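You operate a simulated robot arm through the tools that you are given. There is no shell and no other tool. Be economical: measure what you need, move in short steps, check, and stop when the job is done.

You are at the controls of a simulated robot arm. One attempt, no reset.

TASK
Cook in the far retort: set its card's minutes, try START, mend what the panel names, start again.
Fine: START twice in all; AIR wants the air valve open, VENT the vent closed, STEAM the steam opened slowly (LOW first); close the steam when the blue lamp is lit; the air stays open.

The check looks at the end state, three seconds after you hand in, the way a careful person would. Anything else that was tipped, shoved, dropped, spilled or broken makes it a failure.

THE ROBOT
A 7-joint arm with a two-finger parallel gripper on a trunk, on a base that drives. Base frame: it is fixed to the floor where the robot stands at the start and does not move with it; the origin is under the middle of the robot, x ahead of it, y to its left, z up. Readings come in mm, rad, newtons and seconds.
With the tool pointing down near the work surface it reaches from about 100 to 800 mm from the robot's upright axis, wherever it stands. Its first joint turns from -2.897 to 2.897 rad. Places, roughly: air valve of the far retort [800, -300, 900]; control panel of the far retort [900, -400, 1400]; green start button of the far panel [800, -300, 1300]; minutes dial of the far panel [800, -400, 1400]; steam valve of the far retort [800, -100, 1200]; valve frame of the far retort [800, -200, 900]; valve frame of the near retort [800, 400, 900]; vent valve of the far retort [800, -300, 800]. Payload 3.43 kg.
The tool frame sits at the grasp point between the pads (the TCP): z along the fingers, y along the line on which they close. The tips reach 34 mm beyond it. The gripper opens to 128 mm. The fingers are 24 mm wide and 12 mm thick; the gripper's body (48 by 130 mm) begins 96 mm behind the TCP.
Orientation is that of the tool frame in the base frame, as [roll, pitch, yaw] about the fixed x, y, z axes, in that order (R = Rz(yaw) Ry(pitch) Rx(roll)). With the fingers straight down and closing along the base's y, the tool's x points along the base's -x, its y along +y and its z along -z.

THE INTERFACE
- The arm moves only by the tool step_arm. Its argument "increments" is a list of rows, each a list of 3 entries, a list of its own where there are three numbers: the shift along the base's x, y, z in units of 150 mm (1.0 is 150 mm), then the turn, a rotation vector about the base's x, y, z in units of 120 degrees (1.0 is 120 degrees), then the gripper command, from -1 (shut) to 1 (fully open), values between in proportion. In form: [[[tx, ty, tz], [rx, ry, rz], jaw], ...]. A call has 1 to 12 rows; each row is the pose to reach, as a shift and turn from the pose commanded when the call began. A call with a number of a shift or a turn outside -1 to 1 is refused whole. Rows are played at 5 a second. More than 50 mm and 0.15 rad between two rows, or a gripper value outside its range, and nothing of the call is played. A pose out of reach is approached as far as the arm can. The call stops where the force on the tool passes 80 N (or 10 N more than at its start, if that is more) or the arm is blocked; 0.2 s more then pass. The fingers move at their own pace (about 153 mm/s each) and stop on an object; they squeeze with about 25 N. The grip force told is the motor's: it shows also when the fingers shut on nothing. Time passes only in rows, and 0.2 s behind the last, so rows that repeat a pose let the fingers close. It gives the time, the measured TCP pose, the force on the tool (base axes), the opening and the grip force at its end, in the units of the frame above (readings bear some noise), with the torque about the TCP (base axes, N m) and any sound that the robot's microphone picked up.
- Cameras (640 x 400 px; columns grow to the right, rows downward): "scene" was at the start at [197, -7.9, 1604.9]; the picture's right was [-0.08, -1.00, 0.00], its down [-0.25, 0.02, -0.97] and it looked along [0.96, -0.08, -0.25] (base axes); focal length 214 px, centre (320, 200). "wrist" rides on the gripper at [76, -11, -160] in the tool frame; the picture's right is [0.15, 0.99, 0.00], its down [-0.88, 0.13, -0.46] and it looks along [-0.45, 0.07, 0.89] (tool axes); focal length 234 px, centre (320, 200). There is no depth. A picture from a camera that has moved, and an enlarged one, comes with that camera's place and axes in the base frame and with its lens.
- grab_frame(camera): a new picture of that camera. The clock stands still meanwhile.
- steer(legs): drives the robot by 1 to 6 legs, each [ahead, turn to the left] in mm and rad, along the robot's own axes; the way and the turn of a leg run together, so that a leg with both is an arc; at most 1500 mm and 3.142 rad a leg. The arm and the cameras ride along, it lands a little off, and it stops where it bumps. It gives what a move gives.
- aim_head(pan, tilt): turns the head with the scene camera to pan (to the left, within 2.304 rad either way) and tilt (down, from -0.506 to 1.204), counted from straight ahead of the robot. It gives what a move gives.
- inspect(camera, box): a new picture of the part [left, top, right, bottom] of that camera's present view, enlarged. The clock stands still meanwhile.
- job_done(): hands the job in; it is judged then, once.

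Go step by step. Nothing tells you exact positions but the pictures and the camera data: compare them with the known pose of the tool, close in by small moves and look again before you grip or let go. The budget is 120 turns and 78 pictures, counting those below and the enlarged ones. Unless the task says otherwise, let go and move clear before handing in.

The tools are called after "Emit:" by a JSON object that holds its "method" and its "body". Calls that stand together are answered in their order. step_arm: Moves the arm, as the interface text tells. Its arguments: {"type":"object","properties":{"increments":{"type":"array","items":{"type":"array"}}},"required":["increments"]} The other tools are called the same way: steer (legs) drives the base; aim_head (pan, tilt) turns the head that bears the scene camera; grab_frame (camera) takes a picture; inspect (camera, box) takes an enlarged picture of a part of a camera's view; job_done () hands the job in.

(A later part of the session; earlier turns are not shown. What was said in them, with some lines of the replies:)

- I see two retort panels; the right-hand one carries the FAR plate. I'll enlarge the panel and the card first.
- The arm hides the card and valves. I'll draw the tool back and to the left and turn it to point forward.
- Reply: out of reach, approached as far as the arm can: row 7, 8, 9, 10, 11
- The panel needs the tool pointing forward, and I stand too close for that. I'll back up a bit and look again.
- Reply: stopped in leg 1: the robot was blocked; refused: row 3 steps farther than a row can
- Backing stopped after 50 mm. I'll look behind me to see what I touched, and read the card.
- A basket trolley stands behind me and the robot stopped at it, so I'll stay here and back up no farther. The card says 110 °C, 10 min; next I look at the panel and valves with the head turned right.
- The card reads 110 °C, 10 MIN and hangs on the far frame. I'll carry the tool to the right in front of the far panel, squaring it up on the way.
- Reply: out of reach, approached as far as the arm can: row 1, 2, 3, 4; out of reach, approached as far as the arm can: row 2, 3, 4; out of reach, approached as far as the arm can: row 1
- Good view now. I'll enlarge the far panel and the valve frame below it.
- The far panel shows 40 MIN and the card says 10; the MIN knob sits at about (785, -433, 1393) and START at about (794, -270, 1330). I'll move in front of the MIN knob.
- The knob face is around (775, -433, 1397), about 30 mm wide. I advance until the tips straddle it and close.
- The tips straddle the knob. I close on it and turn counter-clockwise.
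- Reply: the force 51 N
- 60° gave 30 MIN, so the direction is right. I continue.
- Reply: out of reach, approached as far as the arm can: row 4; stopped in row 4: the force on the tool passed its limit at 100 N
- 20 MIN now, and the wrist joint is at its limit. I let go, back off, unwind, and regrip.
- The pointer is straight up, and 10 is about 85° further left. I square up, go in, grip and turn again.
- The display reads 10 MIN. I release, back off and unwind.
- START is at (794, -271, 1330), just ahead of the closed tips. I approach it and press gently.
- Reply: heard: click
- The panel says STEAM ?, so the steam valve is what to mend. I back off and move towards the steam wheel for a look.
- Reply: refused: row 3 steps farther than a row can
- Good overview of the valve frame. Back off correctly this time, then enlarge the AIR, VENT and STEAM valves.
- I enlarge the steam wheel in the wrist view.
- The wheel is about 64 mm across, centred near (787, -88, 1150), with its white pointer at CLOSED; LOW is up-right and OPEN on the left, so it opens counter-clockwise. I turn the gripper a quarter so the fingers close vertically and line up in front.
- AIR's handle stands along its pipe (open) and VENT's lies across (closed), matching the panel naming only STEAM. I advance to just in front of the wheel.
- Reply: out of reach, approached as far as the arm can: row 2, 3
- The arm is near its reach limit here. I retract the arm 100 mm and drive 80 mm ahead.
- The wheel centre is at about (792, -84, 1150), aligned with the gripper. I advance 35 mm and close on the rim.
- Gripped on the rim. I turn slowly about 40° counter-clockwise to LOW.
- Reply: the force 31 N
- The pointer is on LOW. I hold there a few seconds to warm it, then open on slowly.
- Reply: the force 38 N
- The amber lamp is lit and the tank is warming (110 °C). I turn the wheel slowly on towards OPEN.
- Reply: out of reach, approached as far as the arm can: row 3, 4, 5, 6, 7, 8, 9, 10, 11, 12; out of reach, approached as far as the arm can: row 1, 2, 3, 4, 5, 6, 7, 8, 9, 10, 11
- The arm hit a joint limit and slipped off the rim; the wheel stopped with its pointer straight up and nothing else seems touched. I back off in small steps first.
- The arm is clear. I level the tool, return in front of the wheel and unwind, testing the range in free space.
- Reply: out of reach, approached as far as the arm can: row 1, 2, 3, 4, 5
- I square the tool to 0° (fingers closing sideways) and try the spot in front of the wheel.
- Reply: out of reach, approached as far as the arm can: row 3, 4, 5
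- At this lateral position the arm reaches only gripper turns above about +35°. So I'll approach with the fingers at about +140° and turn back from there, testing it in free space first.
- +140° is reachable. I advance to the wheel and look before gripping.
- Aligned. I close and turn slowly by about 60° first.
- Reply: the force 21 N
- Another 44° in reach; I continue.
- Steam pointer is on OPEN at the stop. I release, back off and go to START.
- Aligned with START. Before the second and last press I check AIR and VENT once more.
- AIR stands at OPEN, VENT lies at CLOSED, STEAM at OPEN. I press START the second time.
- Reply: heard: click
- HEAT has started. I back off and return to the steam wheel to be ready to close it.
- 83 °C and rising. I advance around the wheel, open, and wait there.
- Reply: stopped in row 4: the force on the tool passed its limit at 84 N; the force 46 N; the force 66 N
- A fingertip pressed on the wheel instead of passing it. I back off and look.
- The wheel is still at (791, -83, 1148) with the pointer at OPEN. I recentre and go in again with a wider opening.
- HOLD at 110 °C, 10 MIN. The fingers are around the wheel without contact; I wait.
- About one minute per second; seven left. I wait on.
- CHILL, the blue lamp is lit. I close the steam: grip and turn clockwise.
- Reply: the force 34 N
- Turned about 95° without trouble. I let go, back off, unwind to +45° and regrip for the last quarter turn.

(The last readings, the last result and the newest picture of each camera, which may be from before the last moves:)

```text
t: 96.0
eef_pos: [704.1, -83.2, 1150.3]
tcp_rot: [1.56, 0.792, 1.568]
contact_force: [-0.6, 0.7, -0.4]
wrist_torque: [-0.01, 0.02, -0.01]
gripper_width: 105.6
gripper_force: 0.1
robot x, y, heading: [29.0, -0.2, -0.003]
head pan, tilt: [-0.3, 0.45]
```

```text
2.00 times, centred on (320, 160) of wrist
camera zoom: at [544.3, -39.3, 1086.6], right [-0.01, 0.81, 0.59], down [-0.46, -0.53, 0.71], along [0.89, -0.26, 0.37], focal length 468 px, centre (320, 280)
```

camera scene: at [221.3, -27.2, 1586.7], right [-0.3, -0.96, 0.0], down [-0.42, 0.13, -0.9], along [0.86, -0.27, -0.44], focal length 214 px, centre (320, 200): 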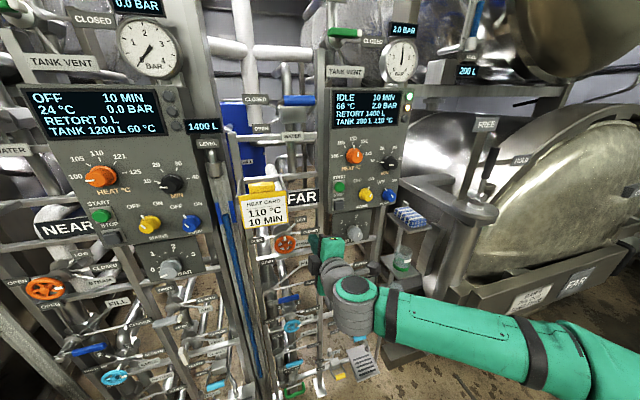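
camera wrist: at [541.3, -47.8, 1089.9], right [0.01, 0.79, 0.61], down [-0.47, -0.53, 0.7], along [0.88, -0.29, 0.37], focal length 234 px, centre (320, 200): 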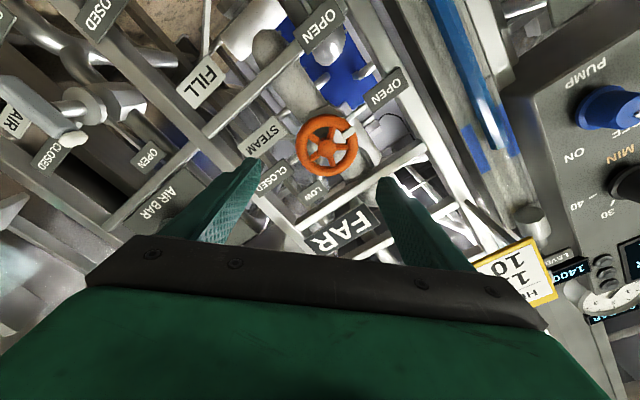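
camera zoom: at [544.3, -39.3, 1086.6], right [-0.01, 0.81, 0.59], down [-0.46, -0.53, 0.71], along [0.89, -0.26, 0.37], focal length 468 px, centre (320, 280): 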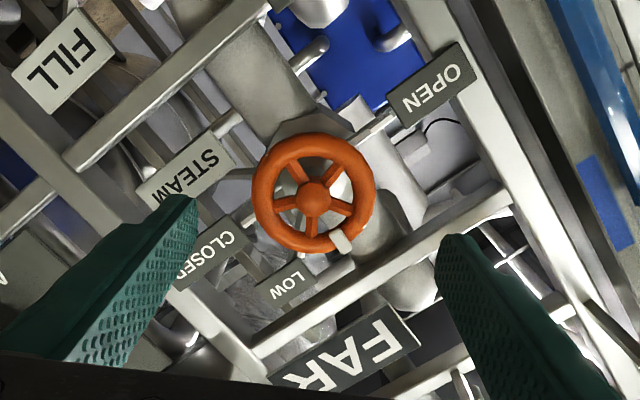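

Pointer is up, clear of the finger places. I advance and grip.

Emit:
{"method": "step_arm", "body": {"increments": [[[0.15, -0.005, 0], [0, 0, 0], 0.65], [[0.3, -0.005, 0], [0, 0, 0], 0.65], [[0.4, -0.005, 0], [0, 0, 0], 0.65], [[0.4, -0.005, 0], [0, 0, 0], 0.65], [[0.4, -0.005, 0], [0, 0, 0], 0], [[0.4, -0.005, 0], [0, 0, 0], -1], [[0.4, -0.005, 0], [0, 0, 0], -1]]}}

Emit:
{"method": "step_arm", "body": {"increments": [[[0, 0, 0], [0.06, 0, 0], -1], [[0, 0, 0], [0.12, 0, 0], -1], [[0, 0, 0], [0.18, 0, 0], -1], [[0, 0, 0], [0.24, 0, 0], -1], [[0, 0, 0], [0.3, 0, 0], -1], [[0, 0, 0], [0.36, 0, 0], -1], [[0, 0, 0], [0.42, 0, 0], -1], [[0, 0, 0], [0.48, 0, 0], -1], [[0, 0, 0], [0.54, 0, 0], -1], [[0, 0, 0], [0.6, 0, 0], -1], [[0, 0, 0], [0.66, 0, 0], -1], [[0, 0, 0], [0.71, 0, 0], -1]]}}

Emit:
{"method": "inspect", "body": {"camera": "wrist", "box": [200, 60, 440, 260]}}

```text
t: 97.6
eef_pos: [762.5, -86.1, 1148.5]
tcp_rot: [1.565, 0.791, 1.57]
contact_force: [-1.0, -10.5, -14.3]
wrist_torque: [0.04, 0.58, -1.1]
gripper_width: 68.2
gripper_force: 44.9
robot x, y, heading: [33.1, -2.7, -0.002]
head pan, tilt: [-0.3, 0.45]
```

```text
t: 100.2
eef_pos: [762.6, -84.7, 1150.5]
tcp_rot: [1.56, -0.699, 1.571]
contact_force: [9.3, -14.2, -2.4]
wrist_torque: [0.0, 0.35, -0.65]
gripper_width: 68.2
gripper_force: 45.2
robot x, y, heading: [28.1, -1.0, 0.002]
head pan, tilt: [-0.3, 0.45]
```

```text
2.00 times, centred on (320, 160) of wrist
camera zoom: at [604.6, -19.0, 1189.5], right [-0.01, -0.52, 0.85], down [-0.46, -0.75, -0.47], along [0.89, -0.4, -0.23], focal length 468 px, centre (320, 280)
```

zoom: 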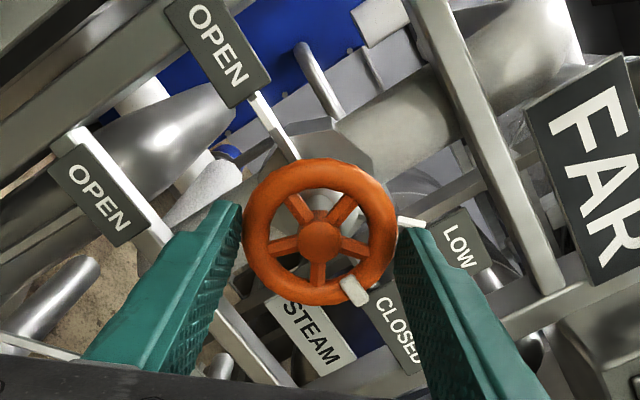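

The pointer is about opposite OPEN, at CLOSED. I nudge a few degrees further to be sure it is on the stop.

Emit:
{"method": "step_arm", "body": {"increments": [[[0, 0, 0], [0.03, 0, 0], -1], [[0, 0, 0], [0.05, 0, 0], -1], [[0, 0, 0], [0.05, 0, 0], -1]]}}

Emit:
{"method": "inspect", "body": {"camera": "scene", "box": [250, 60, 430, 270]}}

```text
t: 101.0
eef_pos: [763.4, -83.7, 1151.9]
tcp_rot: [1.556, -0.801, 1.574]
contact_force: [21.1, -12.6, 19.6]
wrist_torque: [-1.51, 0.03, -0.08]
gripper_width: 67.6
gripper_force: 44.9
robot x, y, heading: [29.4, -2.1, -0.002]
head pan, tilt: [-0.3, 0.45]
```

```text
1.90 times, centred on (340, 165) of scene
camera zoom: at [221.3, -28.1, 1586.6], right [-0.3, -0.95, 0.0], down [-0.42, 0.13, -0.9], along [0.86, -0.27, -0.44], focal length 408 px, centre (282, 267)
```

zoom: 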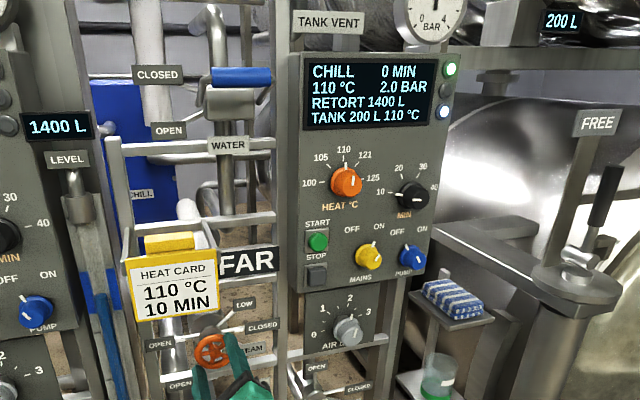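

The wheel is on its stop (torque), the amber lamp is out and the blue one lit. I let go and back clear.

Emit:
{"method": "step_arm", "body": {"increments": [[[0, 0, 0], [0, 0, 0], 0.2], [[0, 0, 0], [0, 0, 0], 0.65], [[-0.2, 0, 0], [0, 0, 0], 0.65], [[-0.4, 0, 0], [0, 0, 0], 0.65], [[-0.7, 0, 0], [0, 0, 0], 0.65], [[-0.9, 0, 0], [0, 0, 0], 0.65], [[-0.9, 0, 0], [0, 0, 0], 0.65]]}}

Emit:
{"method": "inspect", "body": {"camera": "scene", "box": [230, 60, 430, 370]}}

Emit:
{"method": "inspect", "body": {"camera": "wrist", "box": [220, 60, 440, 260]}}

```text
t: 102.6
eef_pos: [630.1, -85.1, 1150.3]
tcp_rot: [1.565, -0.801, 1.568]
contact_force: [-0.9, -0.6, 0.2]
wrist_torque: [0.02, -0.01, 0.01]
gripper_width: 105.7
gripper_force: 0.0
out of reach, approached as far as the arm can: row 6, 7
robot x, y, heading: [28.7, 1.5, -0.005]
head pan, tilt: [-0.3, 0.45]
```

```text
1.29 times, centred on (330, 215) of scene
camera zoom: at [220.9, -27.7, 1586.7], right [-0.3, -0.95, 0.0], down [-0.42, 0.13, -0.9], along [0.86, -0.27, -0.44], focal length 277 px, centre (307, 181)
```

zoom: 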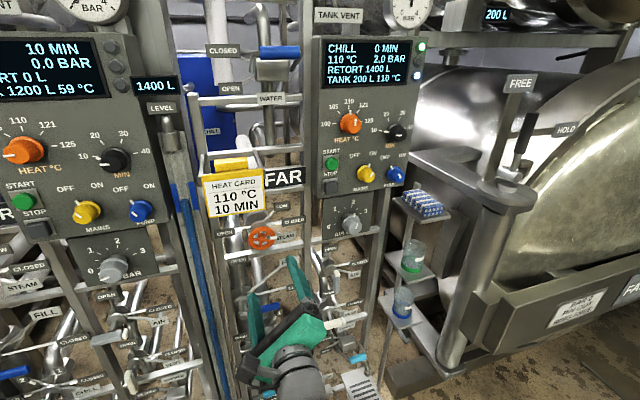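

```text
2.00 times, centred on (330, 160) of wrist
camera zoom: at [471.9, -23.7, 1195.0], right [-0.01, -0.61, 0.79], down [-0.46, -0.7, -0.54], along [0.89, -0.37, -0.27], focal length 468 px, centre (300, 280)
```

zoom: 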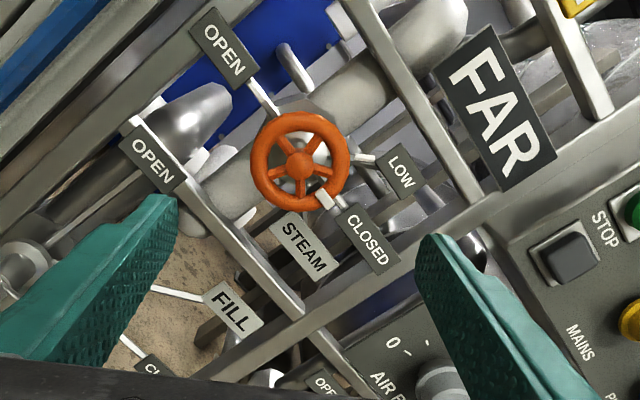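

The steam pointer is at CLOSED, the panel shows CHILL 0 MIN at 110 °C with the blue lamp lit, the air is open, and the arm is clear. I hand in.

Emit:
{"method": "job_done", "body": {}}

```text
The job is handed in.
```

The far retort cooked its 10 minutes at 110 °C, and I handed the job in; the check has not reported back. I pressed START twice. The first press named STEAM, so I took the steam valve to LOW first, then to OPEN. I closed it once the blue lamp was lit. The air stayed open.

Two mishaps happened on the way. While I was opening the steam, the gripper slipped off the wheel past LOW, and a fingertip later pressed on the rim during the heat. Before the first START, backing up also stopped against the trolley behind the robot. I saw nothing moved or damaged, but I didn't look at the trolley again.
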